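You operate a simulated robot arm through the tools that you are given. There is no shell and no other tool.

You run a simulated two-armed robot. Do the job below in one go: nothing can be reset, and whatever is moved stays where it is left.

Task
Switch to manual, test the lamps, then run the lift down and up.

Only the result counts: the job must be done as asked and must still hold three seconds after the hand-in. Knocking over, shifting, dropping, spilling or breaking anything else fails it.

Robot
Two 7-joint arms with fingered hands on one trunk that stands fixed in place. Base frame: the origin is at the foot of the trunk, x ahead of it, y to its left, z up. Readings come in mm, degrees, newtons and seconds.
The left shoulder is at [87, 170, 1163], the right one opposite. With the tool pointing down near the work surface each hand reaches from about 100 to 720 mm from the base axis, measured 20 degrees to its own side. Payload 4 kg a hand.
The TCP of each hand is the grasp point between the finger pads, 26 mm short of the fingertips. In the tool frame z runs along the fingers and y along their closing line. The gripper opens to 132 mm; its body begins 73 mm behind the TCP. The gripper is a hand of 4 fingers: y runs from the thumb to the fingers, the wrist lies at [0, 0, -224] in the tool frame, and closing takes about 1.5 s.
Orientation is told as [roll, pitch, yaw] about the base's x, y, z axes, in that order, counted from this pose: with the fingers straight down and closing along the base's y, the tool's x points along the base's -x, its y along +y and its z along -z.

Tools
- The arms move only by the tool apply_moves. It takes "left_rows", "right_rows" or both (then of equal length, played together; a hand with none holds still); each is a list of rows, each a list of 7 numbers: the shift along the tool's x, y, z in mm, then the turn, a rotation vector about the tool's x, y, z in degrees, then the gripper command, from -1 (shut) to 1 (fully open), values between in proportion. In form: [[dx, dy, dz, rx, ry, rz, fingers], ...]. A call has 1 to 20 rows; each row shifts and turns the commanded pose from where the row before left it, along the tool's axes as they then stand. A row lasts 0.2 s, in which the tool goes at most 50 mm and 8.6 degrees; a call with a longer step from one row to the next is refused whole, and so is a gripper value outside its range. Where a pose cannot be reached the arm comes as near as it can. A force on the tool above 40 N (or 10 N above the force at the start of the call, whichever is more), or a blocked arm, ends the call early, and 0.2 s more pass. Each finger travels about 108 mm/s and halts on what it meets, pressing with about 28 N; the grip force reading is that of the motor and also rises with nothing between the fingers. The clock runs only during rows and for 0.2 s after the last one: add rows that do not move to give the fingers time. It gives the time, the measured TCP pose, the force on the tool (base axes), the opening and the grip force at its end, in the units of the frame above (readings bear some noise), with the torque about the TCP (base axes, N m) and any sound that the robot's microphone picked up.
- Cameras (640 x 400 px; columns grow to the right, rows downward): "scene" is now at [170.6, -18.2, 1321.2]; the picture's right is [-0.23, -0.97, 0.00], its down [-0.73, 0.17, -0.66] and it looks along [0.65, -0.15, -0.75] (base axes); focal length 362 px, centre (320, 200). "left" rides on the left gripper at [-73, 6, -94] in its tool frame; the picture's right is [-0.08, -1.00, 0.00], its down [0.79, -0.06, -0.62] and it looks along [0.61, -0.05, 0.79] (tool axes); focal length 230 px, centre (320, 200). "right" rides on the right gripper at [73, 6, -94] in its tool frame; the picture's right is [-0.08, 1.00, 0.00], its down [-0.79, -0.06, -0.62] and it looks along [-0.61, -0.05, 0.79] (tool axes); focal length 230 px, centre (320, 200). There is no depth. A picture from a camera that has moved, and an enlarged one, comes with that camera's place and axes in the base frame and with its lens.
- get_image(camera): a new picture of that camera. No time passes.
- raise_lower(by): moves the trunk up (or, below 0, down) by that many mm; the arms and the scene camera ride with it, the base frame stays. It gives what a move gives, with no picture.
- preshape(shape, hand): the hand has 4 fingers and takes this shape, open, in about a second: jaw (thumb against the fingers, like two jaws); tri (thumb and two fingers); tip (a fingertip pinch); poke (one finger out to press); point (the index stretched); flat (the hand flat); cup (the hand cupped); fist (a fist). The gripper value then closes the fingers along that shape, each until it touches; the sizes above hold for jaw. It gives what a move gives, with no picture.
- aim_head(pan, tilt): turns the head with the scene camera to pan (to the left, within 80 degrees either way) and tilt (down, from -29 to 69), counted from straight ahead of the robot (the tilt from the chest, where the trunk bows). It gives what a move gives.
- close_up(camera, box): a new picture of the part [left, top, right, bottom] of that camera's present view, enlarged. No time passes.
- sign_off(): hands the job in; it is judged then, once.

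Places have to be worked out from the pictures, the camera data and where the tool is seen. Open the grippers and draw the arms clear of the work before you hand the job in, unless the task says otherwise.

The tools are called by a JSON object that holds its "method" and its "body". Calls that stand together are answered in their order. apply_moves: Moves the arms, as the interface text tells. Its arguments: {"type":"object","properties":{"left_rows":{"type":"array","items":{"type":"array","items":{"type":"number"}}},"right_rows":{"type":"array","items":{"type":"array","items":{"type":"number"}}}},"required":[]} The other tools are called the same way: raise_lower (by) moves the trunk up or down; preshape (shape, hand) gives the hand a shape; aim_head (pan, tilt) turns the head that bears the scene camera; get_image (camera) takes a picture; close_up (camera, box) takes an enlarged picture of a part of a camera's view; sign_off () hands the job in.

At the start:

```text
time_s: 0.0
left_position: [544.6, 98.4, 1040.1]
left_tcp_rot: [0.0, -0.1, 0.0]
left_wrist_force: [-0.3, 0.1, 0.1]
left_wrist_torque: [0.0, -0.01, 0.01]
left_gripper_width: 131.8
left_gripper_force: 0.1
left_shape: jaw
right_position: [381.9, -257.6, 989.8]
right_tcp_rot: [0.0, -0.1, 0.0]
right_wrist_force: [0.7, -0.4, -0.2]
right_wrist_torque: [0.03, 0.0, 0.03]
right_gripper_width: 132.0
right_gripper_force: 0.1
right_shape: jaw
trunk travel left (down, up): [-177.0, 174.0]
head pan, tilt (commanded): [-13.1, 48.4]
```

scene: 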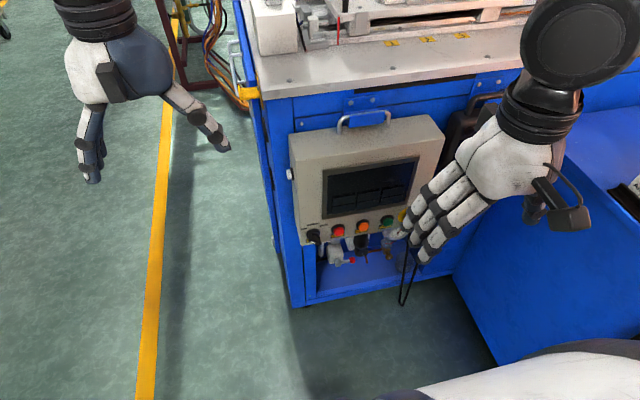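
right: 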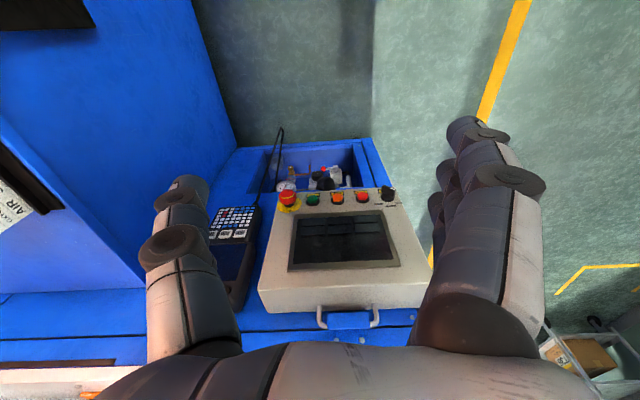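
left: 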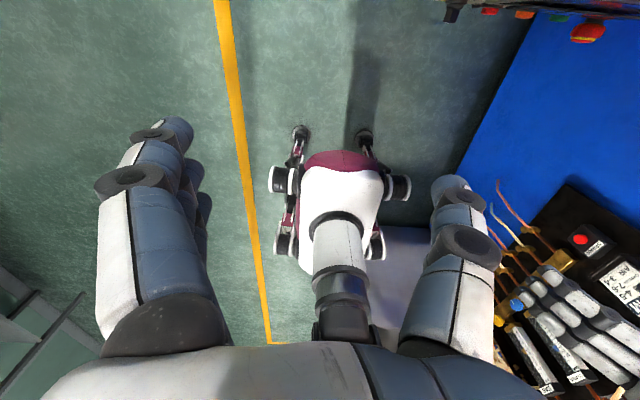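

I start by looking closely at the control panel in the scene view and the right hand view.

{"method": "close_up", "body": {"camera": "scene", "box": [280, 100, 460, 270]}}

{"method": "close_up", "body": {"camera": "right", "box": [240, 160, 440, 290]}}

```text
2.35 times, centred on (370, 185) of scene
camera zoom: at [170.6, -18.2, 1321.2], right [-0.23, -0.97, 0.0], down [-0.73, 0.17, -0.66], along [0.65, -0.15, -0.75], focal length 852 px, centre (202, 235)
```

zoom: 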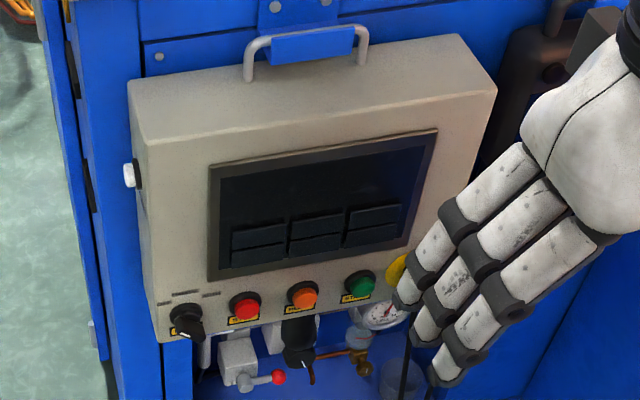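

```text
3.08 times, centred on (340, 225) of right
camera zoom: at [309.3, -251.4, 1083.9], right [0.08, 1.0, 0.0], down [0.78, -0.06, 0.62], along [0.62, -0.05, -0.79], focal length 708 px, centre (258, 123)
```

zoom: 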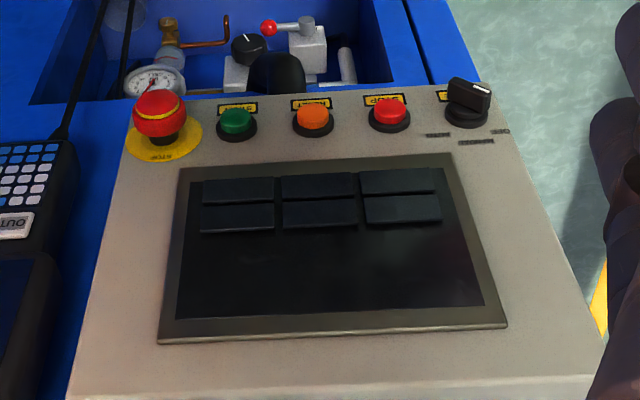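

The panel has a selector knob at left, red/orange/green buttons, an E-stop and a dark touch screen with six keys. I zoom in further to read labels.

{"method": "close_up", "body": {"camera": "scene", "box": [300, 205, 360, 250]}}

{"method": "close_up", "body": {"camera": "scene", "box": [320, 155, 420, 220]}}

{"method": "close_up", "body": {"camera": "scene", "box": [350, 205, 410, 245]}}

{"method": "close_up", "body": {"camera": "right", "box": [370, 175, 410, 215]}}

{"method": "close_up", "body": {"camera": "right", "box": [285, 200, 400, 275]}}

```text
8.89 times, centred on (330, 228) of scene
camera zoom: at [170.6, -18.2, 1321.2], right [-0.23, -0.97, 0.0], down [-0.73, 0.17, -0.66], along [0.65, -0.15, -0.75], focal length 3218 px, centre (231, -44)
```

zoom: 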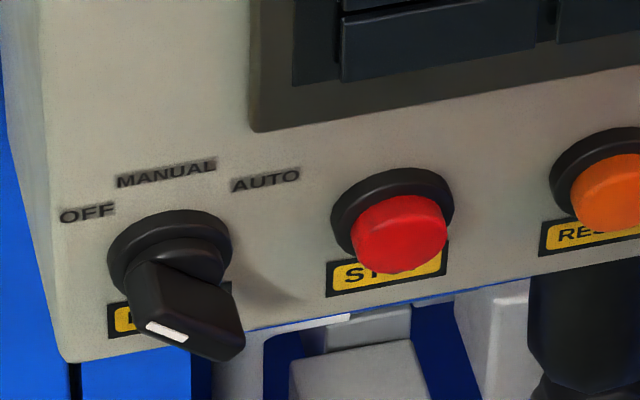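

```text
6.15 times, centred on (370, 188) of scene
camera zoom: at [170.6, -18.2, 1321.2], right [-0.23, -0.97, 0.0], down [-0.73, 0.17, -0.66], along [0.65, -0.15, -0.75], focal length 2228 px, centre (12, 277)
```

zoom: 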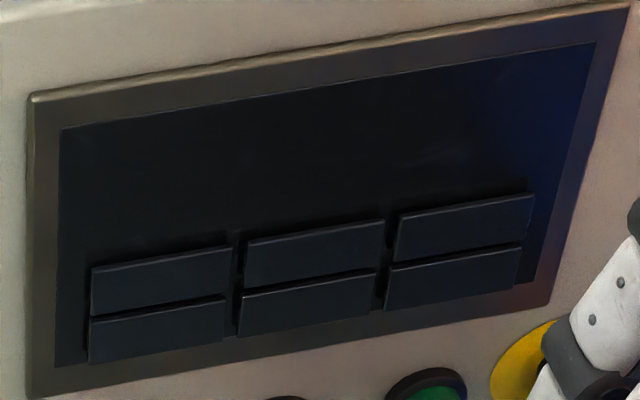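

```text
10.00 times, centred on (380, 225) of scene
camera zoom: at [170.6, -18.2, 1321.2], right [-0.23, -0.97, 0.0], down [-0.73, 0.17, -0.66], along [0.65, -0.15, -0.75], focal length 3620 px, centre (-280, -50)
```

zoom: 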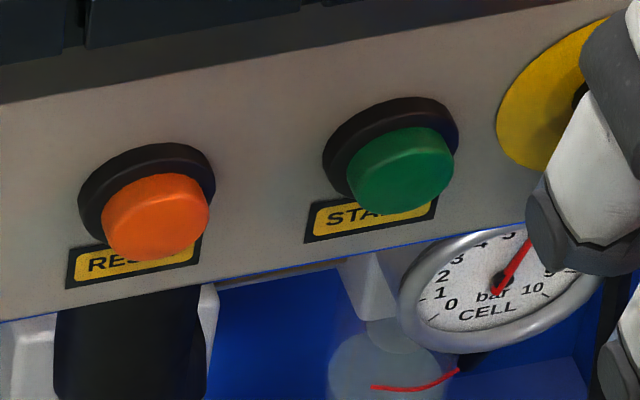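

```text
10.00 times, centred on (390, 195) of right
camera zoom: at [309.3, -251.4, 1083.9], right [0.08, 1.0, 0.0], down [0.78, -0.06, 0.62], along [0.62, -0.05, -0.79], focal length 2301 px, centre (-380, 250)
```

zoom: 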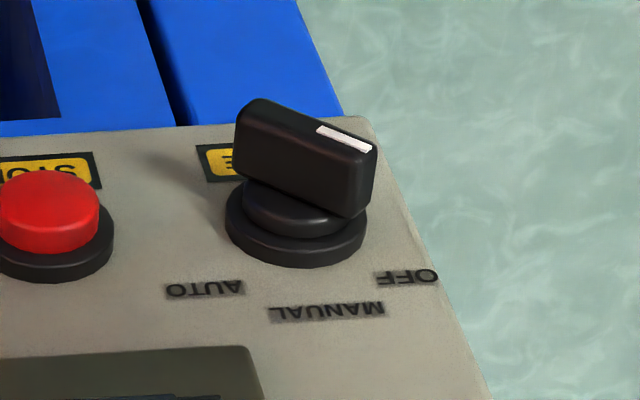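

```text
5.33 times, centred on (342, 238) of right
camera zoom: at [309.3, -251.4, 1083.9], right [0.08, 1.0, 0.0], down [0.78, -0.06, 0.62], along [0.62, -0.05, -0.79], focal length 1227 px, centre (200, 0)
```

zoom: 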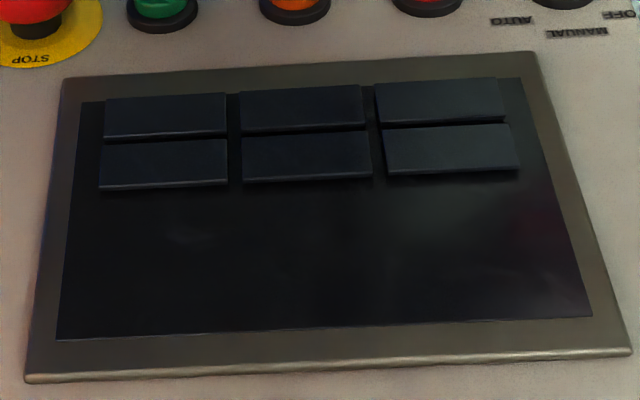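

The panel appears near vertical at x≈657, bezel spanning y −138…−340 and z 690…840, with the selector knob (OFF/MANUAL/AUTO) near (660,−116,645). I move the right hand out of the line of sight to get a clear view.

{"method": "apply_moves", "body": {"right_rows": [[0, -40, 0, 0, 0, 0, 1], [0, -40, 0, 0, 0, 0, 1], [0, -40, 0, 0, 0, 0, 1], [0, -40, 0, 0, 0, 0, 1], [0, -30, 0, 0, 0, 0, 1]]}}

{"method": "get_image", "body": {"camera": "scene"}}

{"method": "close_up", "body": {"camera": "scene", "box": [280, 100, 460, 270]}}

```text
time_s: 1.2
left_position: [545.3, 96.4, 1040.4]
left_tcp_rot: [0.0, -0.1, 0.0]
left_wrist_force: [-0.5, 0.7, -1.1]
left_wrist_torque: [0.05, 0.02, 0.03]
left_gripper_width: 131.7
left_gripper_force: 0.2
left_shape: jaw
right_position: [380.9, -448.6, 990.5]
right_tcp_rot: [0.1, -0.1, 0.0]
right_wrist_force: [-0.4, 0.3, 0.0]
right_wrist_torque: [0.01, 0.0, 0.01]
right_gripper_width: 131.9
right_gripper_force: 0.0
right_shape: jaw
trunk travel left (down, up): [-177.0, 174.0]
head pan, tilt (commanded): [-13.1, 48.4]
```

```text
taken
camera scene: at [170.5, -18.5, 1321.2], right [-0.23, -0.97, 0.0], down [-0.73, 0.17, -0.66], along [0.65, -0.15, -0.75], focal length 362 px, centre (320, 200)
```

scene: 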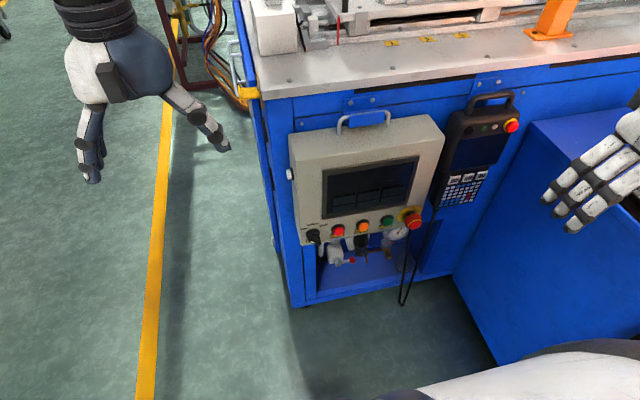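

```text
2.35 times, centred on (370, 185) of scene
camera zoom: at [170.5, -18.5, 1321.2], right [-0.23, -0.97, 0.0], down [-0.73, 0.17, -0.66], along [0.65, -0.15, -0.75], focal length 852 px, centre (202, 235)
```

zoom: 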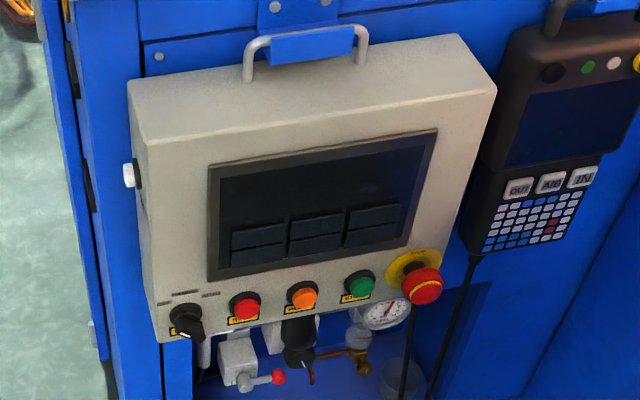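

Now I have a clear view. I zoom on the panel's side switch, the E-stop and pendant to understand what each is.

{"method": "close_up", "body": {"camera": "scene", "box": [280, 155, 320, 190]}}

{"method": "close_up", "body": {"camera": "scene", "box": [385, 195, 435, 245]}}

{"method": "close_up", "body": {"camera": "scene", "box": [430, 90, 530, 210]}}

{"method": "close_up", "body": {"camera": "scene", "box": [310, 155, 430, 225]}}

{"method": "get_image", "body": {"camera": "right"}}

```text
11.43 times, centred on (300, 172) of scene
camera zoom: at [170.5, -18.5, 1321.2], right [-0.23, -0.97, 0.0], down [-0.73, 0.17, -0.66], along [0.65, -0.15, -0.75], focal length 4137 px, centre (549, 514)
```

zoom: 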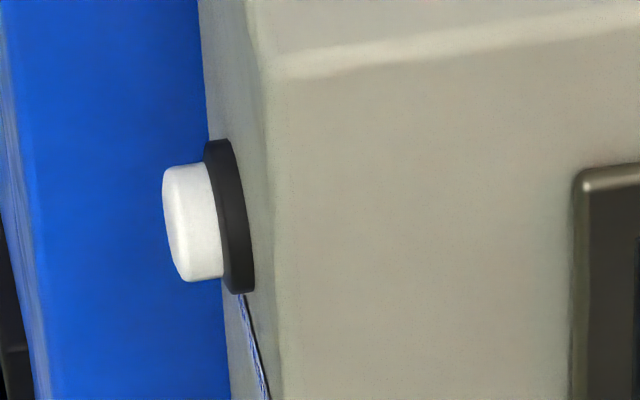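

```text
8.00 times, centred on (410, 220) of scene
camera zoom: at [170.5, -18.5, 1321.2], right [-0.23, -0.97, 0.0], down [-0.73, 0.17, -0.66], along [0.65, -0.15, -0.75], focal length 2896 px, centre (-400, 40)
```

zoom: 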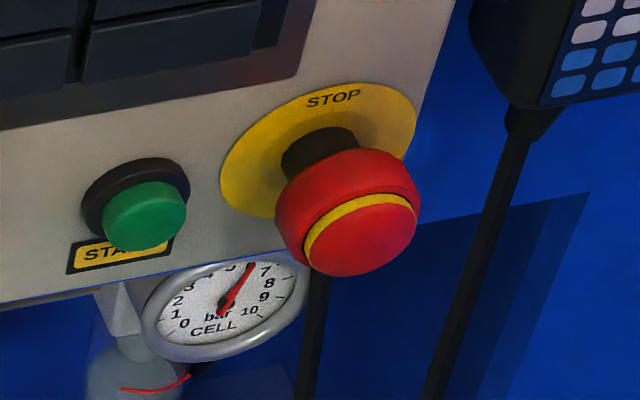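

```text
3.33 times, centred on (480, 150) of scene
camera zoom: at [170.5, -18.5, 1321.2], right [-0.23, -0.97, 0.0], down [-0.73, 0.17, -0.66], along [0.65, -0.15, -0.75], focal length 1207 px, centre (-213, 367)
```

zoom: 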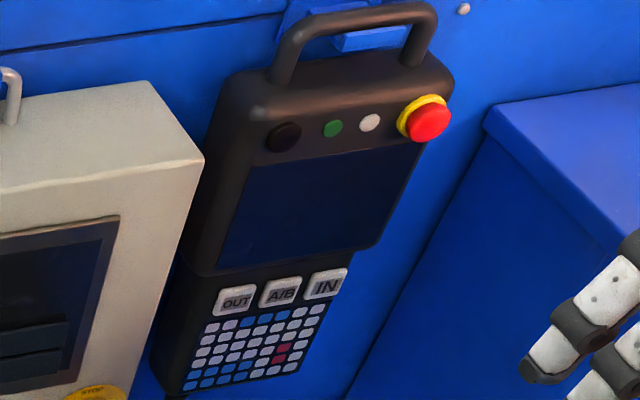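

```text
5.33 times, centred on (370, 190) of scene
camera zoom: at [170.5, -18.5, 1321.2], right [-0.23, -0.97, 0.0], down [-0.73, 0.17, -0.66], along [0.65, -0.15, -0.75], focal length 1930 px, centre (53, 253)
```

zoom: 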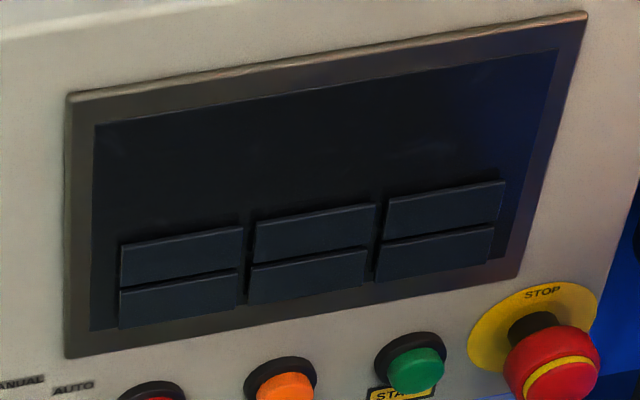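

```text
taken
camera right: at [308.0, -442.9, 1085.0], right [0.08, 1.0, 0.0], down [0.78, -0.06, 0.62], along [0.62, -0.05, -0.79], focal length 230 px, centre (320, 200)
```

right: 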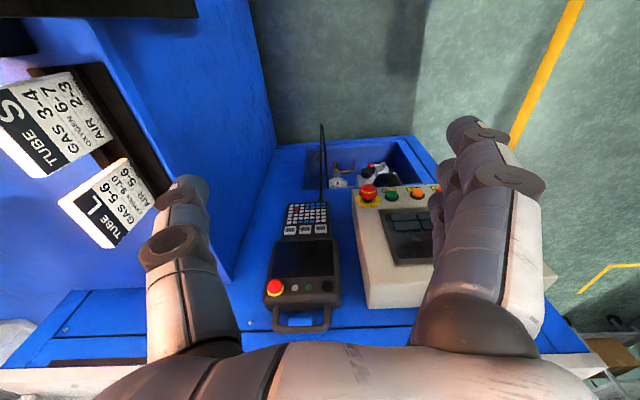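

The screen is dark because the selector is at OFF (mark at about 45° left of up; MANUAL straight up, AUTO 45° right). I bring the right hand back in front of the panel at a safe distance, then lower the trunk for reach and a better view.

{"method": "apply_moves", "body": {"right_rows": [[-10, 36, 0, 0, 0, 0, 1], [-10, 36, 0, 0, 0, 0, 1], [-10, 36, 0, 0, 0, 0, 1], [-10, 36, 0, 0, 0, 0, 1], [-10, 36, 0, 0, 0, 0, 1], [-10, 36, 0, 0, 0, 0, 1], [0, 34, 0, 0, 0, 0, 1]]}}

{"method": "raise_lower", "body": {"by": -150}}

{"method": "get_image", "body": {"camera": "scene"}}

```text
time_s: 2.8
left_position: [544.2, 98.6, 1038.7]
left_tcp_rot: [0.0, 0.1, 0.0]
left_wrist_force: [0.4, 0.1, 0.4]
left_wrist_torque: [-0.02, -0.02, 0.0]
left_gripper_width: 132.1
left_gripper_force: 0.1
left_shape: jaw
right_position: [443.1, -197.1, 990.8]
right_tcp_rot: [0.0, -0.1, -0.1]
right_wrist_force: [-0.3, 0.0, 0.0]
right_wrist_torque: [0.0, -0.01, 0.0]
right_gripper_width: 131.8
right_gripper_force: 0.1
right_shape: jaw
trunk travel left (down, up): [-177.0, 174.0]
head pan, tilt (commanded): [-13.1, 48.4]
```

```text
time_s: 4.5
left_position: [556.7, 96.8, 756.5]
left_tcp_rot: [0.0, 18.3, 0.0]
left_wrist_force: [0.5, -0.3, 0.6]
left_wrist_torque: [0.0, -0.01, -0.03]
left_gripper_width: 131.6
left_gripper_force: 0.0
left_shape: jaw
right_position: [443.8, -197.1, 838.1]
right_tcp_rot: [-0.1, 0.7, 0.0]
right_wrist_force: [0.1, 0.3, 0.1]
right_wrist_torque: [0.01, -0.03, -0.02]
right_gripper_width: 132.2
right_gripper_force: 0.1
right_shape: jaw
trunk travel left (down, up): [-27.0, 324.0]
head pan, tilt (commanded): [-13.1, 48.4]
```

```text
taken
camera scene: at [323.0, -18.2, 1149.0], right [-0.23, -0.97, 0.0], down [-0.73, 0.17, -0.66], along [0.65, -0.15, -0.75], focal length 362 px, centre (320, 200)
```

scene: 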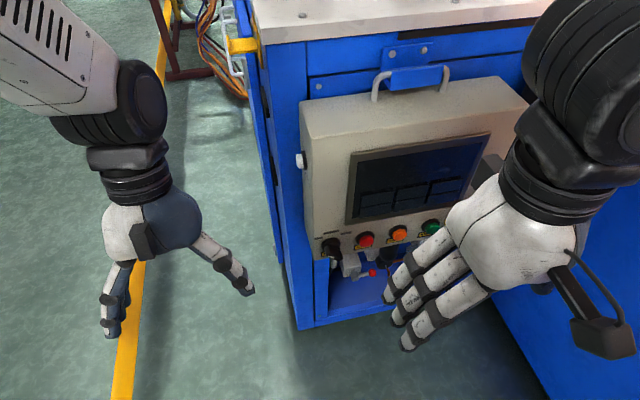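

The trunk bowed as it lowered, carrying the camera forward and down; the left hand hangs clear of the machine. I now move the right hand forward to x≈520 and pitch it up to point at the panel, checking the result.

{"method": "apply_moves", "body": {"right_rows": [[-38, 0, 0, 0, 0, 0, 1], [-38, 0, 0, 0, 0, 0, 1], [0, 0, 0, 0, -8.2, 0, 1], [0, 0, 0, 0, -8.2, 0, 1], [0, 0, 0, 0, -8.2, 0, 1], [0, 0, 0, 0, -8.2, 0, 1], [0, 0, 0, 0, -8.2, 0, 1], [0, 0, 0, 0, -8.2, 0, 1]]}}

{"method": "get_image", "body": {"camera": "scene"}}

```text
time_s: 6.3
left_position: [557.0, 97.2, 754.1]
left_tcp_rot: [0.0, 18.3, 0.0]
left_wrist_force: [-0.2, 0.4, -0.1]
left_wrist_torque: [-0.01, -0.01, -0.03]
left_gripper_width: 132.0
left_gripper_force: 0.1
left_shape: jaw
right_position: [616.2, -176.3, 843.8]
right_tcp_rot: [0.0, -48.4, -0.1]
right_wrist_force: [0.2, -0.5, 1.1]
right_wrist_torque: [0.0, 0.01, -0.01]
right_gripper_width: 131.8
right_gripper_force: 0.1
right_shape: jaw
right hand out of reach, approached as far as the arm can: row 5, 6, 7, 8
trunk travel left (down, up): [-27.0, 324.0]
head pan, tilt (commanded): [-13.1, 48.4]
```

```text
taken
camera scene: at [324.4, -18.3, 1148.2], right [-0.23, -0.97, 0.0], down [-0.73, 0.17, -0.66], along [0.65, -0.15, -0.75], focal length 362 px, centre (320, 200)
```

scene: 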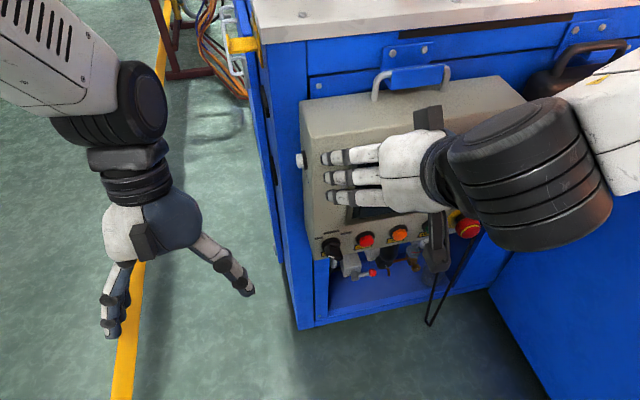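

The hand got pushed forward because the wrist folded too close to the shoulder at this height; tips are near the screen now. I step straight down slightly to see whether the commanded pose follows the measured one.

{"method": "apply_moves", "body": {"right_rows": [[15, 0, 13, 0, 0, 0, 1]]}}

{"method": "get_image", "body": {"camera": "right"}}

{"method": "close_up", "body": {"camera": "scene", "box": [280, 80, 540, 280]}}

```text
time_s: 6.8
left_position: [557.4, 98.0, 754.0]
left_tcp_rot: [0.0, 18.3, 0.0]
left_wrist_force: [-0.1, 0.3, -0.3]
left_wrist_torque: [0.0, 0.0, 0.01]
left_gripper_width: 131.6
left_gripper_force: 0.2
left_shape: jaw
right_position: [616.2, -174.9, 825.1]
right_tcp_rot: [0.0, -48.4, -0.1]
right_wrist_force: [-0.5, 1.0, -1.2]
right_wrist_torque: [0.0, -0.01, -0.01]
right_gripper_width: 131.9
right_gripper_force: 0.0
right_shape: jaw
trunk travel left (down, up): [-27.0, 324.0]
head pan, tilt (commanded): [-13.1, 48.4]
```

```text
taken
camera right: at [497.8, -169.8, 833.4], right [0.05, 1.0, 0.06], down [0.06, -0.06, 1.0], along [1.0, -0.05, -0.06], focal length 230 px, centre (320, 200)
```

right: 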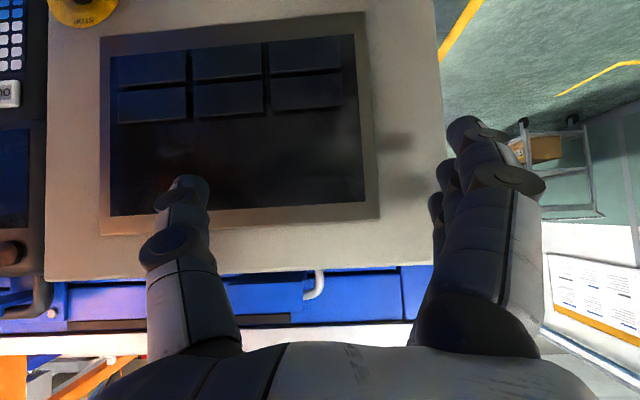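

```text
2.00 times, centred on (410, 180) of scene
camera zoom: at [324.4, -18.3, 1148.2], right [-0.23, -0.97, 0.0], down [-0.73, 0.17, -0.66], along [0.65, -0.15, -0.75], focal length 724 px, centre (140, 240)
```

zoom: 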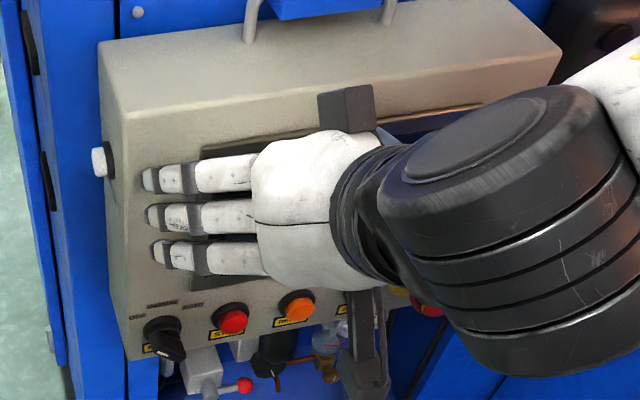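

The commanded pose follows the measured one, so I can plan from (616,−175,825). I back away from the panel while descending to about (560,−175,650), then pitch the rest of the way to point straight at it.

{"method": "apply_moves", "body": {"right_rows": [[29.6, 0, 15.6, 0, 0, 0, 1], [29.6, 0, 15.6, 0, 0, 0, 1], [29.1, 0, 12.4, 0, 0, 0, 1], [29.1, 0, 12.4, 0, 0, 0, 1], [25.3, 0, 9.1, 0, 0, 0, 1], [25.3, 0, 9.1, 0, 0, 0, 1]]}}

{"method": "get_image", "body": {"camera": "right"}}

{"method": "get_image", "body": {"camera": "scene"}}

```text
time_s: 8.2
left_position: [558.1, 99.6, 755.0]
left_tcp_rot: [0.0, 18.4, 0.1]
left_wrist_force: [-0.3, -0.1, 0.3]
left_wrist_torque: [-0.02, -0.01, 0.0]
left_gripper_width: 131.9
left_gripper_force: 0.1
left_shape: jaw
right_position: [580.4, -173.7, 700.1]
right_tcp_rot: [-0.4, -48.3, 0.1]
right_wrist_force: [-0.4, 0.1, 0.2]
right_wrist_torque: [-0.05, 0.03, 0.02]
right_gripper_width: 131.9
right_gripper_force: 0.0
right_shape: jaw
right hand out of reach, approached as far as the arm can: row 4, 5, 6
trunk travel left (down, up): [-27.0, 324.0]
head pan, tilt (commanded): [-13.1, 48.4]
```

```text
taken
camera right: at [462.8, -168.3, 708.1], right [0.05, 1.0, 0.05], down [0.06, -0.06, 1.0], along [1.0, -0.05, -0.06], focal length 230 px, centre (320, 200)
```

right: 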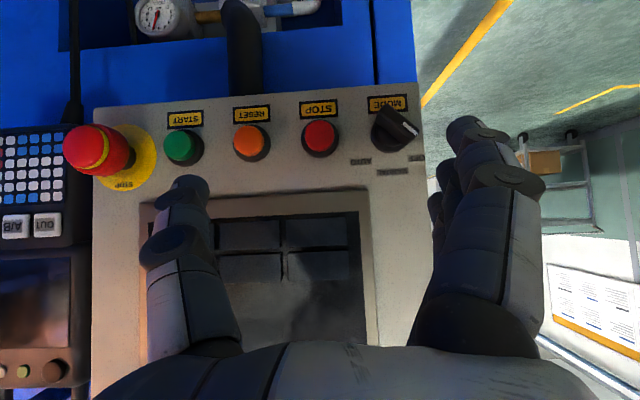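

```text
taken
camera scene: at [324.0, -16.9, 1148.4], right [-0.23, -0.97, 0.0], down [-0.73, 0.17, -0.66], along [0.65, -0.15, -0.75], focal length 362 px, centre (320, 200)
```

scene: 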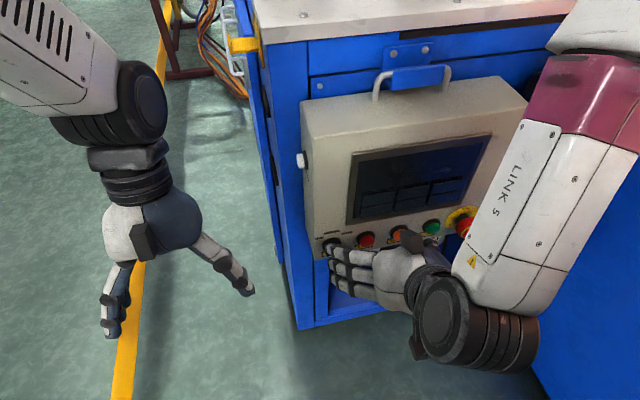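

Reach is limited in this folded posture, so I raise the trunk halfway (75 mm) to extend the arm; the right hand just rides up in front of the screen with clearance.

{"method": "raise_lower", "body": {"by": 75}}

{"method": "apply_moves", "body": {"right_rows": [[29.1, 0, 12.4, 0, 0, 0, 1], [29.1, 0, 12.4, 0, 0, 0, 1]]}}

{"method": "get_image", "body": {"camera": "scene"}}

```text
time_s: 9.3
left_position: [560.2, 98.5, 831.3]
left_tcp_rot: [-0.7, 18.4, 0.2]
left_wrist_force: [0.2, -0.4, -0.6]
left_wrist_torque: [-0.01, 0.03, 0.01]
left_gripper_width: 131.9
left_gripper_force: 0.0
left_shape: jaw
right_position: [582.8, -175.1, 773.7]
right_tcp_rot: [-0.1, -48.2, 0.0]
right_wrist_force: [0.3, 1.0, 0.2]
right_wrist_torque: [0.0, 0.01, 0.01]
right_gripper_width: 131.8
right_gripper_force: 0.1
right_shape: jaw
trunk travel left (down, up): [-102.0, 249.0]
head pan, tilt (commanded): [-13.1, 48.4]
```

```text
time_s: 9.9
left_position: [558.8, 100.3, 830.7]
left_tcp_rot: [-0.4, 18.4, 0.4]
left_wrist_force: [-0.3, -0.2, 0.1]
left_wrist_torque: [-0.01, 0.01, 0.01]
left_gripper_width: 132.1
left_gripper_force: 0.1
left_shape: jaw
right_position: [578.1, -173.6, 765.3]
right_tcp_rot: [-0.2, -48.4, 0.1]
right_wrist_force: [0.2, -0.5, -0.2]
right_wrist_torque: [0.01, 0.02, -0.01]
right_gripper_width: 132.1
right_gripper_force: 0.0
right_shape: jaw
right hand out of reach, approached as far as the arm can: row 1, 2
trunk travel left (down, up): [-102.0, 249.0]
head pan, tilt (commanded): [-13.1, 48.4]
```

```text
taken
camera scene: at [243.4, -18.3, 1239.1], right [-0.23, -0.97, 0.0], down [-0.73, 0.17, -0.66], along [0.65, -0.15, -0.75], focal length 362 px, centre (320, 200)
```

scene: 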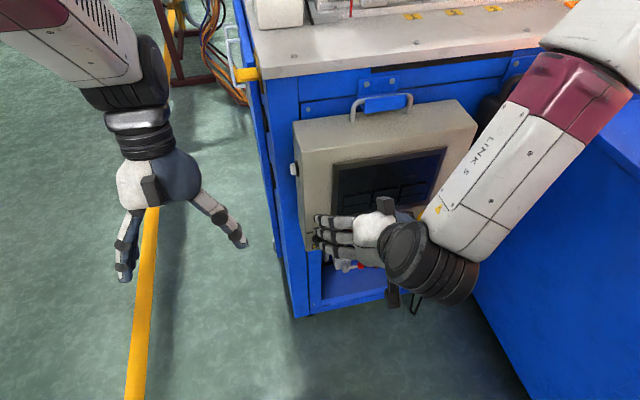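

The palm-outward orientation seems to run the wrist to its limit; turning the hand 180° about its axis (palm inward) should be far more natural. I back off and return to pointing down first.

{"method": "apply_moves", "body": {"right_rows": [[3.4, 0, -26.4, 0, 8.2, 0, 1], [7.1, 0, -25.7, 0, 8.2, 0, 1], [10.7, 0, -24.4, 0, 8.2, 0, 1], [14.1, 0, -22.6, 0, 8.2, 0, 1], [17.2, 0, -20.4, 0, 8.2, 0, 1], [19.9, 0, -17.7, 0, 8.2, 0, 1]]}}

{"method": "get_image", "body": {"camera": "scene"}}

```text
time_s: 11.3
left_position: [558.9, 99.9, 831.8]
left_tcp_rot: [-0.5, 18.3, 0.4]
left_wrist_force: [-0.1, -0.1, -0.7]
left_wrist_torque: [-0.01, 0.02, 0.0]
left_gripper_width: 131.6
left_gripper_force: 0.1
left_shape: jaw
right_position: [443.7, -174.1, 855.4]
right_tcp_rot: [0.1, 0.8, 0.0]
right_wrist_force: [-0.4, 0.4, 0.4]
right_wrist_torque: [-0.02, 0.01, -0.01]
right_gripper_width: 131.9
right_gripper_force: 0.0
right_shape: jaw
trunk travel left (down, up): [-102.0, 249.0]
head pan, tilt (commanded): [-13.1, 48.4]
```

```text
taken
camera scene: at [243.6, -18.0, 1239.0], right [-0.23, -0.97, 0.0], down [-0.73, 0.17, -0.66], along [0.65, -0.15, -0.75], focal length 362 px, centre (320, 200)
```

scene: 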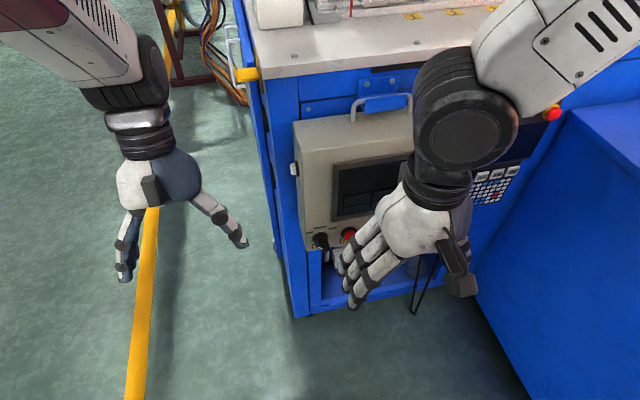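

Hand is pointing down again. Now I spin it about its own axis in the natural (supinating) direction, first half-way.

{"method": "apply_moves", "body": {"right_rows": [[0, 0, 0, 0, 0, 8.5, 1], [0, 0, 0, 0, 0, 8.5, 1], [0, 0, 0, 0, 0, 8.5, 1], [0, 0, 0, 0, 0, 8.5, 1], [0, 0, 0, 0, 0, 8.5, 1], [0, 0, 0, 0, 0, 8.5, 1], [0, 0, 0, 0, 0, 8.5, 1], [0, 0, 0, 0, 0, 8.5, 1], [0, 0, 0, 0, 0, 8.5, 1], [0, 0, 0, 0, 0, 8.5, 1]]}}

{"method": "get_image", "body": {"camera": "scene"}}

```text
time_s: 13.5
left_position: [558.7, 100.2, 831.5]
left_tcp_rot: [-0.5, 18.4, 0.3]
left_wrist_force: [0.5, -0.3, 0.5]
left_wrist_torque: [-0.01, -0.01, 0.01]
left_gripper_width: 132.0
left_gripper_force: 0.0
left_shape: jaw
right_position: [443.8, -175.2, 853.3]
right_tcp_rot: [-0.9, -0.1, -85.2]
right_wrist_force: [-0.1, 1.3, -1.0]
right_wrist_torque: [-0.02, -0.01, 0.01]
right_gripper_width: 131.8
right_gripper_force: 0.1
right_shape: jaw
trunk travel left (down, up): [-102.0, 249.0]
head pan, tilt (commanded): [-13.1, 48.4]
```

```text
taken
camera scene: at [243.6, -18.2, 1239.0], right [-0.23, -0.97, 0.0], down [-0.73, 0.17, -0.66], along [0.65, -0.15, -0.75], focal length 362 px, centre (320, 200)
```

scene: 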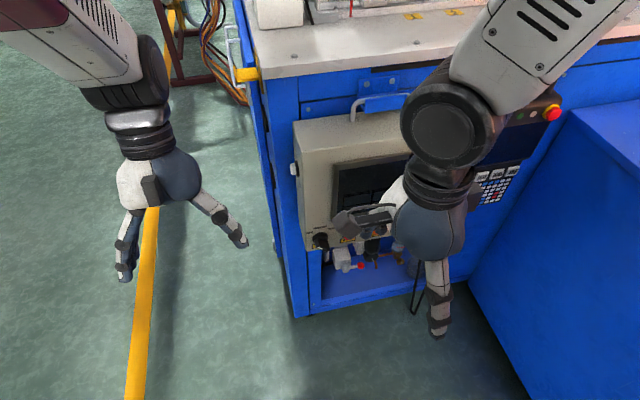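

The spin works with no limit. I continue for the remaining ~95°.

{"method": "apply_moves", "body": {"right_rows": [[0, 0, 0, 0, 0, 8.5, 1], [0, 0, 0, 0, 0, 8.5, 1], [0, 0, 0, 0, 0, 8.5, 1], [0, 0, 0, 0, 0, 8.5, 1], [0, 0, 0, 0, 0, 8.5, 1], [0, 0, 0, 0, 0, 8.5, 1], [0, 0, 0, 0, 0, 8.5, 1], [0, 0, 0, 0, 0, 8.5, 1], [0, 0, 0, 0, 0, 8.5, 1], [0, 0, 0, 0, 0, 8.5, 1], [0, 0, 0, 0, 0, 8.5, 1]]}}

{"method": "get_image", "body": {"camera": "scene"}}

```text
time_s: 15.9
left_position: [558.2, 99.2, 831.1]
left_tcp_rot: [-0.5, 18.4, 0.3]
left_wrist_force: [-0.2, 0.3, 0.0]
left_wrist_torque: [0.02, -0.01, 0.02]
left_gripper_width: 131.9
left_gripper_force: 0.1
left_shape: jaw
right_position: [444.1, -174.7, 853.8]
right_tcp_rot: [0.0, -0.8, -178.8]
right_wrist_force: [0.6, -0.4, -0.4]
right_wrist_torque: [0.02, 0.0, -0.01]
right_gripper_width: 131.8
right_gripper_force: 0.1
right_shape: jaw
trunk travel left (down, up): [-102.0, 249.0]
head pan, tilt (commanded): [-13.1, 48.4]
```

```text
taken
camera scene: at [243.6, -18.2, 1239.1], right [-0.23, -0.97, 0.0], down [-0.73, 0.17, -0.66], along [0.65, -0.15, -0.75], focal length 362 px, centre (320, 200)
```

scene: 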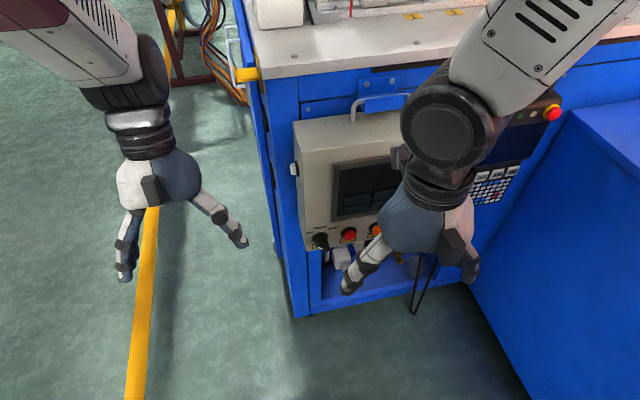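

The hand is flipped with the thumb at left. I descend in front of the panel and start pitching it forward.

{"method": "apply_moves", "body": {"right_rows": [[0, 0, 45, 0, 0, 0, 1], [0, 0, 45, 0, 0, 0, 1], [0, 0, 45, 0, 0, 0, 1], [0, 0, 0, 0, 8.5, 0, 1], [0, 0, 0, 0, 8.5, 0, 1], [0, 0, 0, 0, 8.5, 0, 1], [0, 0, 0, 0, 8.5, 0, 1], [0, 0, 0, 0, 8.5, 0, 1]]}}

{"method": "get_image", "body": {"camera": "scene"}}

{"method": "get_image", "body": {"camera": "right"}}

```text
time_s: 17.7
left_position: [558.4, 98.9, 831.7]
left_tcp_rot: [-0.5, 18.4, 0.4]
left_wrist_force: [-0.9, 0.4, -0.2]
left_wrist_torque: [-0.02, 0.02, -0.03]
left_gripper_width: 131.8
left_gripper_force: 0.0
left_shape: jaw
right_position: [444.9, -175.0, 715.0]
right_tcp_rot: [0.1, 41.7, -178.5]
right_wrist_force: [-0.2, -0.9, 0.3]
right_wrist_torque: [-0.03, -0.02, 0.05]
right_gripper_width: 132.0
right_gripper_force: 0.1
right_shape: jaw
right hand out of reach, approached as far as the arm can: row 8
trunk travel left (down, up): [-102.0, 249.0]
head pan, tilt (commanded): [-13.1, 48.4]
```

```text
taken
camera scene: at [243.9, -18.5, 1238.9], right [-0.23, -0.97, 0.0], down [-0.73, 0.17, -0.66], along [0.65, -0.15, -0.75], focal length 362 px, centre (320, 200)
```

scene: 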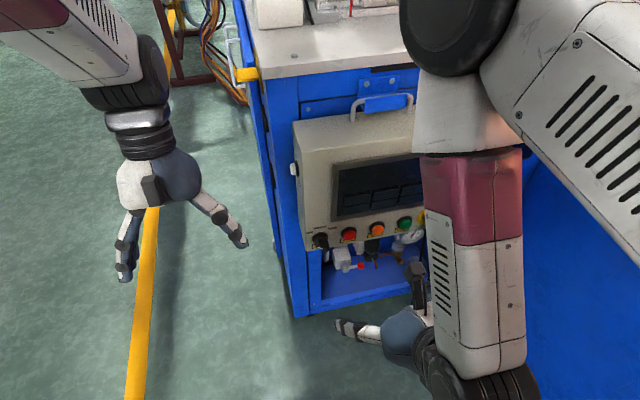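

```text
taken
camera right: at [437.6, -181.1, 834.2], right [-0.03, -1.0, -0.05], down [-1.0, 0.04, -0.06], along [0.06, 0.05, -1.0], focal length 230 px, centre (320, 200)
```

right: 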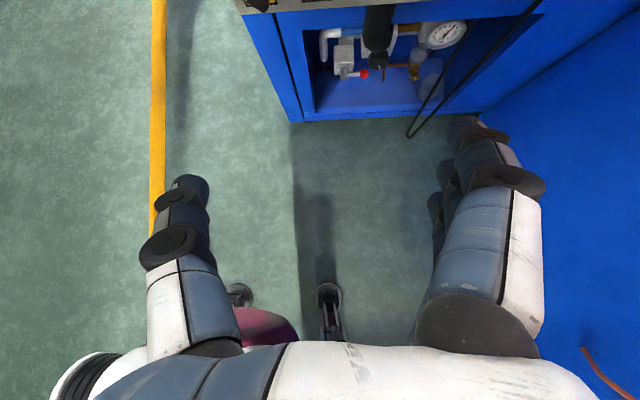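

The elbow stays high and forward, so wrist bend is the limit; extending the arm more will relieve it. I raise the trunk 45 mm and move the hand forward, then pitch further.

{"method": "raise_lower", "body": {"by": 45}}

{"method": "apply_moves", "body": {"right_rows": [[11.9, 0, 41.8, 0, 0, 0, 1], [11.9, 0, 41.8, 0, 0, 0, 1], [11.9, 0, 41.8, 0, 0, 0, 1], [0, 0, 0, 0, 8.5, 0, 1], [0, 0, 0, 0, 8.5, 0, 1], [0, 0, 0, 0, 8.5, 0, 1]]}}

{"method": "get_image", "body": {"camera": "scene"}}

{"method": "get_image", "body": {"camera": "right"}}

```text
time_s: 18.6
left_position: [564.7, 103.5, 882.2]
left_tcp_rot: [-1.3, 17.9, 1.0]
left_wrist_force: [0.3, 0.4, -0.3]
left_wrist_torque: [-0.02, 0.06, -0.01]
left_gripper_width: 131.8
left_gripper_force: 0.1
left_shape: jaw
right_position: [445.7, -173.7, 758.9]
right_tcp_rot: [0.0, 41.6, -178.5]
right_wrist_force: [0.4, 0.9, 0.0]
right_wrist_torque: [0.01, -0.01, 0.01]
right_gripper_width: 131.8
right_gripper_force: 0.0
right_shape: jaw
trunk travel left (down, up): [-147.0, 204.0]
head pan, tilt (commanded): [-13.1, 48.4]
```

```text
time_s: 19.9
left_position: [559.7, 105.7, 877.2]
left_tcp_rot: [-1.0, 18.5, 1.2]
left_wrist_force: [0.1, -0.7, 0.0]
left_wrist_torque: [0.0, 0.0, -0.01]
left_gripper_width: 132.0
left_gripper_force: 0.2
left_shape: jaw
right_position: [557.7, -171.2, 689.9]
right_tcp_rot: [0.1, 67.4, -178.5]
right_wrist_force: [-0.4, 0.9, -0.7]
right_wrist_torque: [-0.01, -0.01, 0.02]
right_gripper_width: 131.9
right_gripper_force: 0.0
right_shape: jaw
trunk travel left (down, up): [-147.0, 204.0]
head pan, tilt (commanded): [-13.1, 48.4]
```

```text
taken
camera scene: at [197.2, -18.3, 1289.4], right [-0.23, -0.97, 0.0], down [-0.73, 0.17, -0.66], along [0.65, -0.15, -0.75], focal length 362 px, centre (320, 200)
```

scene: 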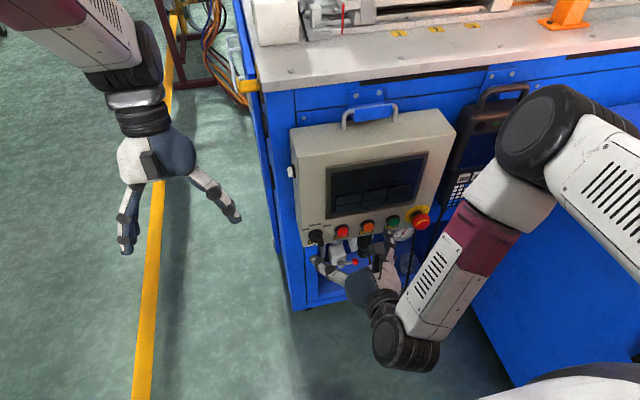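

```text
taken
camera right: at [498.1, -178.1, 794.9], right [0.0, -1.0, -0.07], down [-0.87, 0.04, -0.49], along [0.49, 0.06, -0.87], focal length 230 px, centre (320, 200)
```

right: 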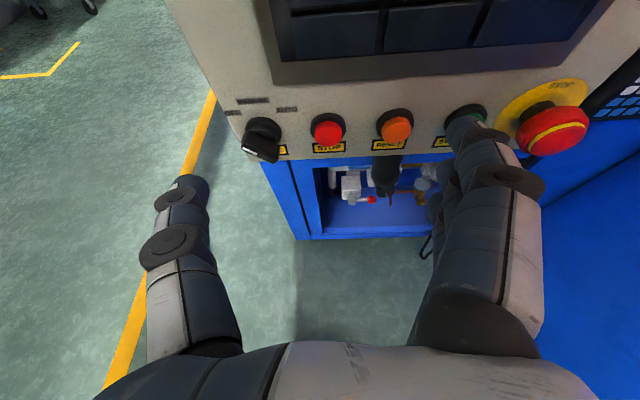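

Now pitch 67° is reached and the wrist camera shows the knob, buttons and fingers clearly. I switch the right hand to the fingertip pinch shape to see how it looks for gripping the knob lever.

{"method": "preshape", "body": {"hand": "right", "shape": "tip"}}

{"method": "get_image", "body": {"camera": "right"}}

{"method": "close_up", "body": {"camera": "scene", "box": [280, 200, 460, 340]}}

```text
time_s: 20.9
left_position: [560.4, 105.9, 878.7]
left_tcp_rot: [-1.2, 18.5, 1.2]
left_wrist_force: [-0.7, 0.1, -0.5]
left_wrist_torque: [0.0, 0.01, -0.02]
left_gripper_width: 132.0
left_gripper_force: 0.1
left_shape: jaw
right_position: [555.7, -169.9, 690.8]
right_tcp_rot: [0.2, 67.1, -178.5]
right_wrist_force: [0.3, 0.5, 0.4]
right_wrist_torque: [-0.05, 0.02, 0.01]
right_gripper_width: 132.0
right_gripper_force: 0.0
right_shape: tip
trunk travel left (down, up): [-147.0, 204.0]
head pan, tilt (commanded): [-13.1, 48.4]
```

```text
taken
camera right: at [498.1, -178.0, 794.9], right [0.0, -1.0, -0.07], down [-0.87, 0.04, -0.48], along [0.49, 0.06, -0.87], focal length 230 px, centre (320, 200)
```

right: 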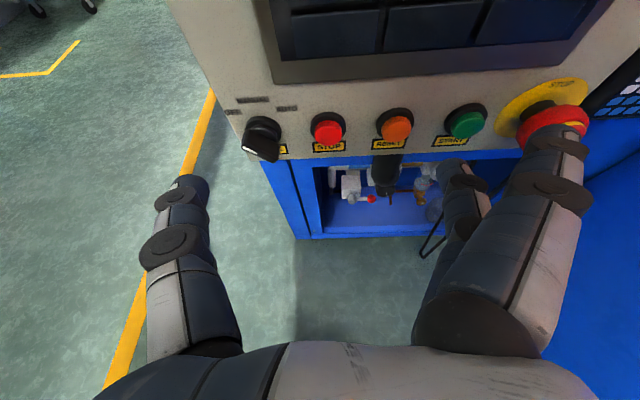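

```text
2.86 times, centred on (370, 270) of scene
camera zoom: at [196.9, -18.2, 1289.4], right [-0.23, -0.97, 0.0], down [-0.73, 0.17, -0.66], along [0.65, -0.15, -0.75], focal length 1034 px, centre (177, 0)
```

zoom: 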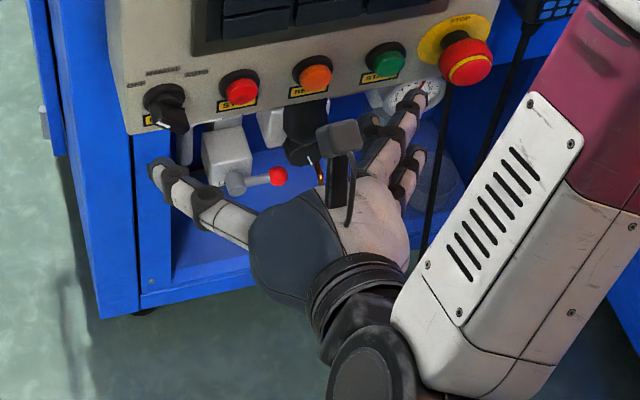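

The tip shape spreads the index wide. I close it partly in free air to see how the fingertips meet.

{"method": "apply_moves", "body": {"right_rows": [[0, 0, 0, 0, 0, 0, 0.2], [0, 0, 0, 0, 0, 0, -0.2], [0, 0, 0, 0, 0, 0, -0.5], [0, 0, 0, 0, 0, 0, -0.5], [0, 0, 0, 0, 0, 0, -0.5], [0, 0, 0, 0, 0, 0, -0.5]]}}

{"method": "get_image", "body": {"camera": "right"}}

{"method": "close_up", "body": {"camera": "scene", "box": [280, 200, 460, 340]}}

```text
time_s: 22.2
left_position: [561.4, 105.6, 879.0]
left_tcp_rot: [-1.2, 18.4, 1.0]
left_wrist_force: [1.1, -0.1, 0.3]
left_wrist_torque: [0.01, -0.06, 0.0]
left_gripper_width: 131.8
left_gripper_force: 0.2
left_shape: jaw
right_position: [555.6, -171.8, 690.2]
right_tcp_rot: [0.1, 67.3, -178.4]
right_wrist_force: [-0.6, 0.1, 0.5]
right_wrist_torque: [0.01, 0.01, 0.01]
right_gripper_width: 33.3
right_gripper_force: 0.1
right_shape: tip
trunk travel left (down, up): [-147.0, 204.0]
head pan, tilt (commanded): [-13.1, 48.4]
```

```text
taken
camera right: at [498.0, -178.0, 794.9], right [0.0, -1.0, -0.07], down [-0.87, 0.04, -0.48], along [0.49, 0.06, -0.87], focal length 230 px, centre (320, 200)
```

right: 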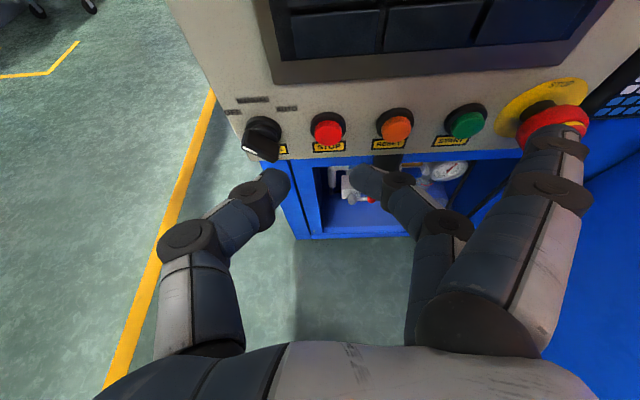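

```text
2.86 times, centred on (370, 270) of scene
camera zoom: at [196.9, -18.2, 1289.4], right [-0.23, -0.97, 0.0], down [-0.73, 0.17, -0.66], along [0.65, -0.15, -0.75], focal length 1034 px, centre (177, 0)
```

zoom: 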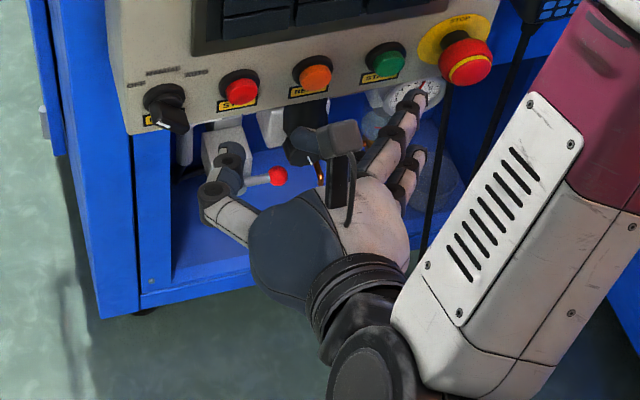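

In tip shape the thumb and middle finger pinch while the outer fingers stay splayed and set back, which suits the lever. I pitch the hand the remaining ~22° to point straight at the panel.

{"method": "apply_moves", "body": {"right_rows": [[0, 0, 0, 0, 7.5, 0, -0.4], [0, 0, 0, 0, 7.5, 0, -0.4], [0, 0, 0, 0, 7.5, 0, -0.4]]}}

{"method": "get_image", "body": {"camera": "right"}}

{"method": "get_image", "body": {"camera": "scene"}}

```text
time_s: 23.1
left_position: [560.8, 105.2, 878.5]
left_tcp_rot: [-1.2, 18.4, 1.0]
left_wrist_force: [0.8, -0.5, 0.3]
left_wrist_torque: [0.0, -0.01, -0.02]
left_gripper_width: 131.9
left_gripper_force: 0.1
left_shape: jaw
right_position: [555.7, -171.7, 690.5]
right_tcp_rot: [7.9, 89.8, -170.8]
right_wrist_force: [0.4, -0.9, -0.1]
right_wrist_torque: [0.02, 0.0, 0.01]
right_gripper_width: 38.9
right_gripper_force: 0.1
right_shape: tip
trunk travel left (down, up): [-147.0, 204.0]
head pan, tilt (commanded): [-13.1, 48.4]
```

```text
taken
camera right: at [463.1, -179.4, 764.2], right [0.03, -1.0, -0.08], down [-0.62, 0.04, -0.78], along [0.78, 0.07, -0.62], focal length 230 px, centre (320, 200)
```

right: 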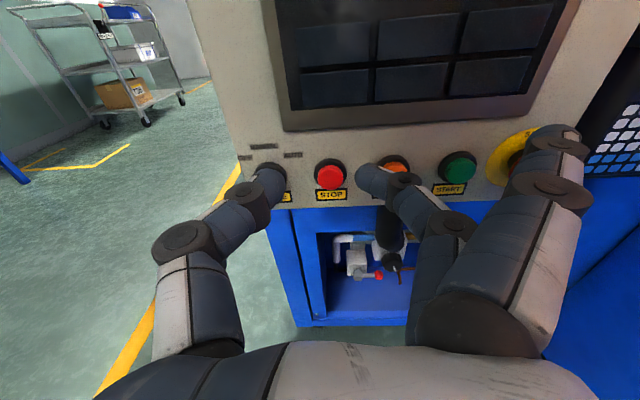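

```text
taken
camera scene: at [197.1, -18.3, 1289.4], right [-0.23, -0.97, 0.0], down [-0.73, 0.17, -0.66], along [0.65, -0.15, -0.75], focal length 362 px, centre (320, 200)
```

scene: 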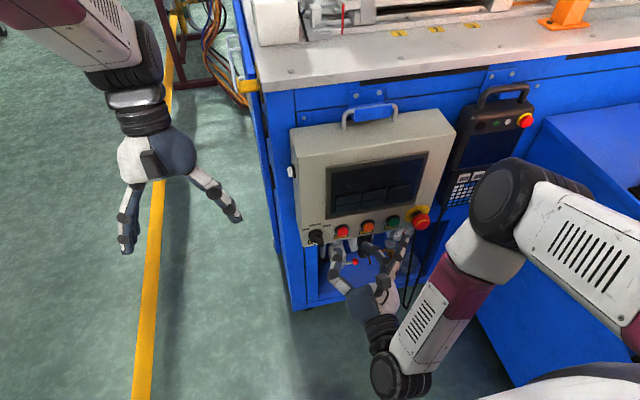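

The hand now points straight at the panel. I zoom both cameras on the knob to triangulate it precisely.

{"method": "close_up", "body": {"camera": "right", "box": [220, 130, 340, 220]}}

{"method": "close_up", "body": {"camera": "scene", "box": [290, 210, 370, 260]}}

{"method": "close_up", "body": {"camera": "right", "box": [250, 0, 590, 210]}}

{"method": "close_up", "body": {"camera": "scene", "box": [280, 100, 460, 260]}}

```text
4.44 times, centred on (280, 175) of right
camera zoom: at [463.1, -179.4, 764.2], right [0.03, -1.0, -0.08], down [-0.62, 0.04, -0.78], along [0.78, 0.07, -0.62], focal length 1022 px, centre (498, 311)
```

zoom: 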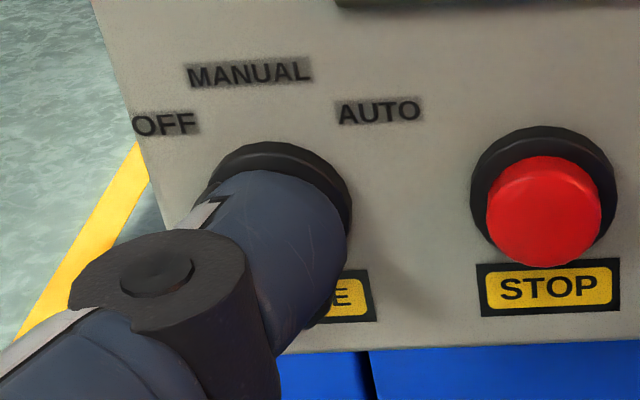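

```text
8.00 times, centred on (330, 235) of scene
camera zoom: at [197.1, -18.3, 1289.4], right [-0.23, -0.97, 0.0], down [-0.73, 0.17, -0.66], along [0.65, -0.15, -0.75], focal length 2896 px, centre (240, -80)
```

zoom: 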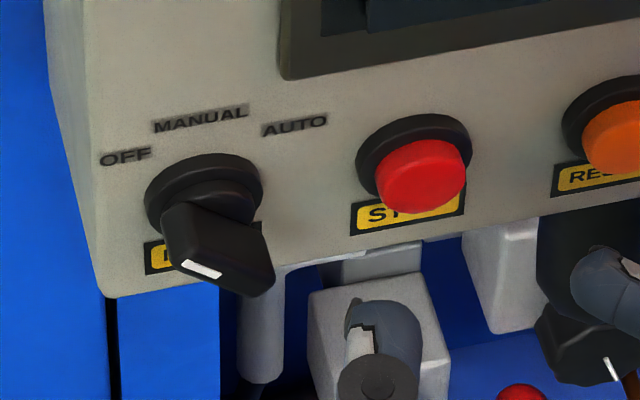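

```text
1.88 times, centred on (420, 105) of right
camera zoom: at [463.1, -179.4, 764.2], right [0.03, -1.0, -0.08], down [-0.62, 0.04, -0.78], along [0.78, 0.07, -0.62], focal length 433 px, centre (132, 379)
```

zoom: 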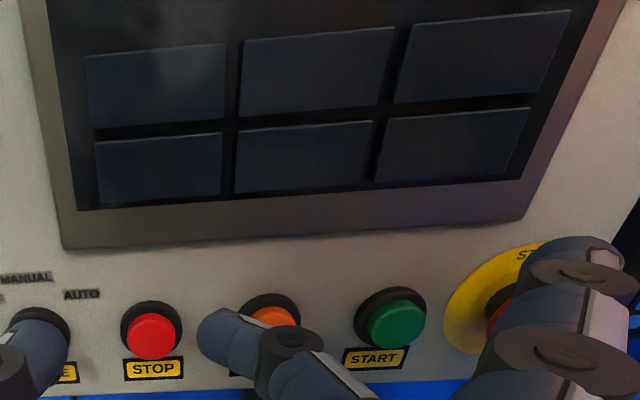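

```text
2.50 times, centred on (370, 180) of scene
camera zoom: at [197.1, -18.3, 1289.4], right [-0.23, -0.97, 0.0], down [-0.73, 0.17, -0.66], along [0.65, -0.15, -0.75], focal length 905 px, centre (195, 250)
```

zoom: 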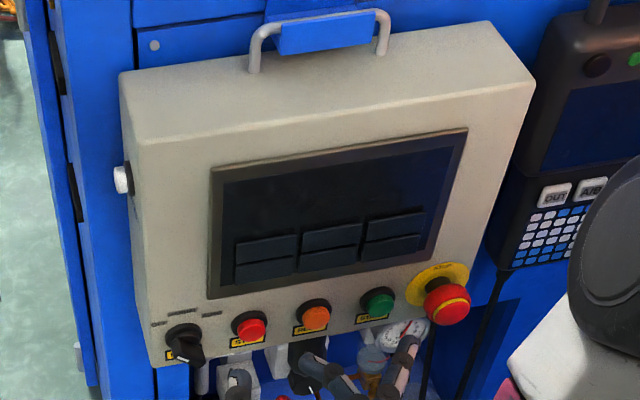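

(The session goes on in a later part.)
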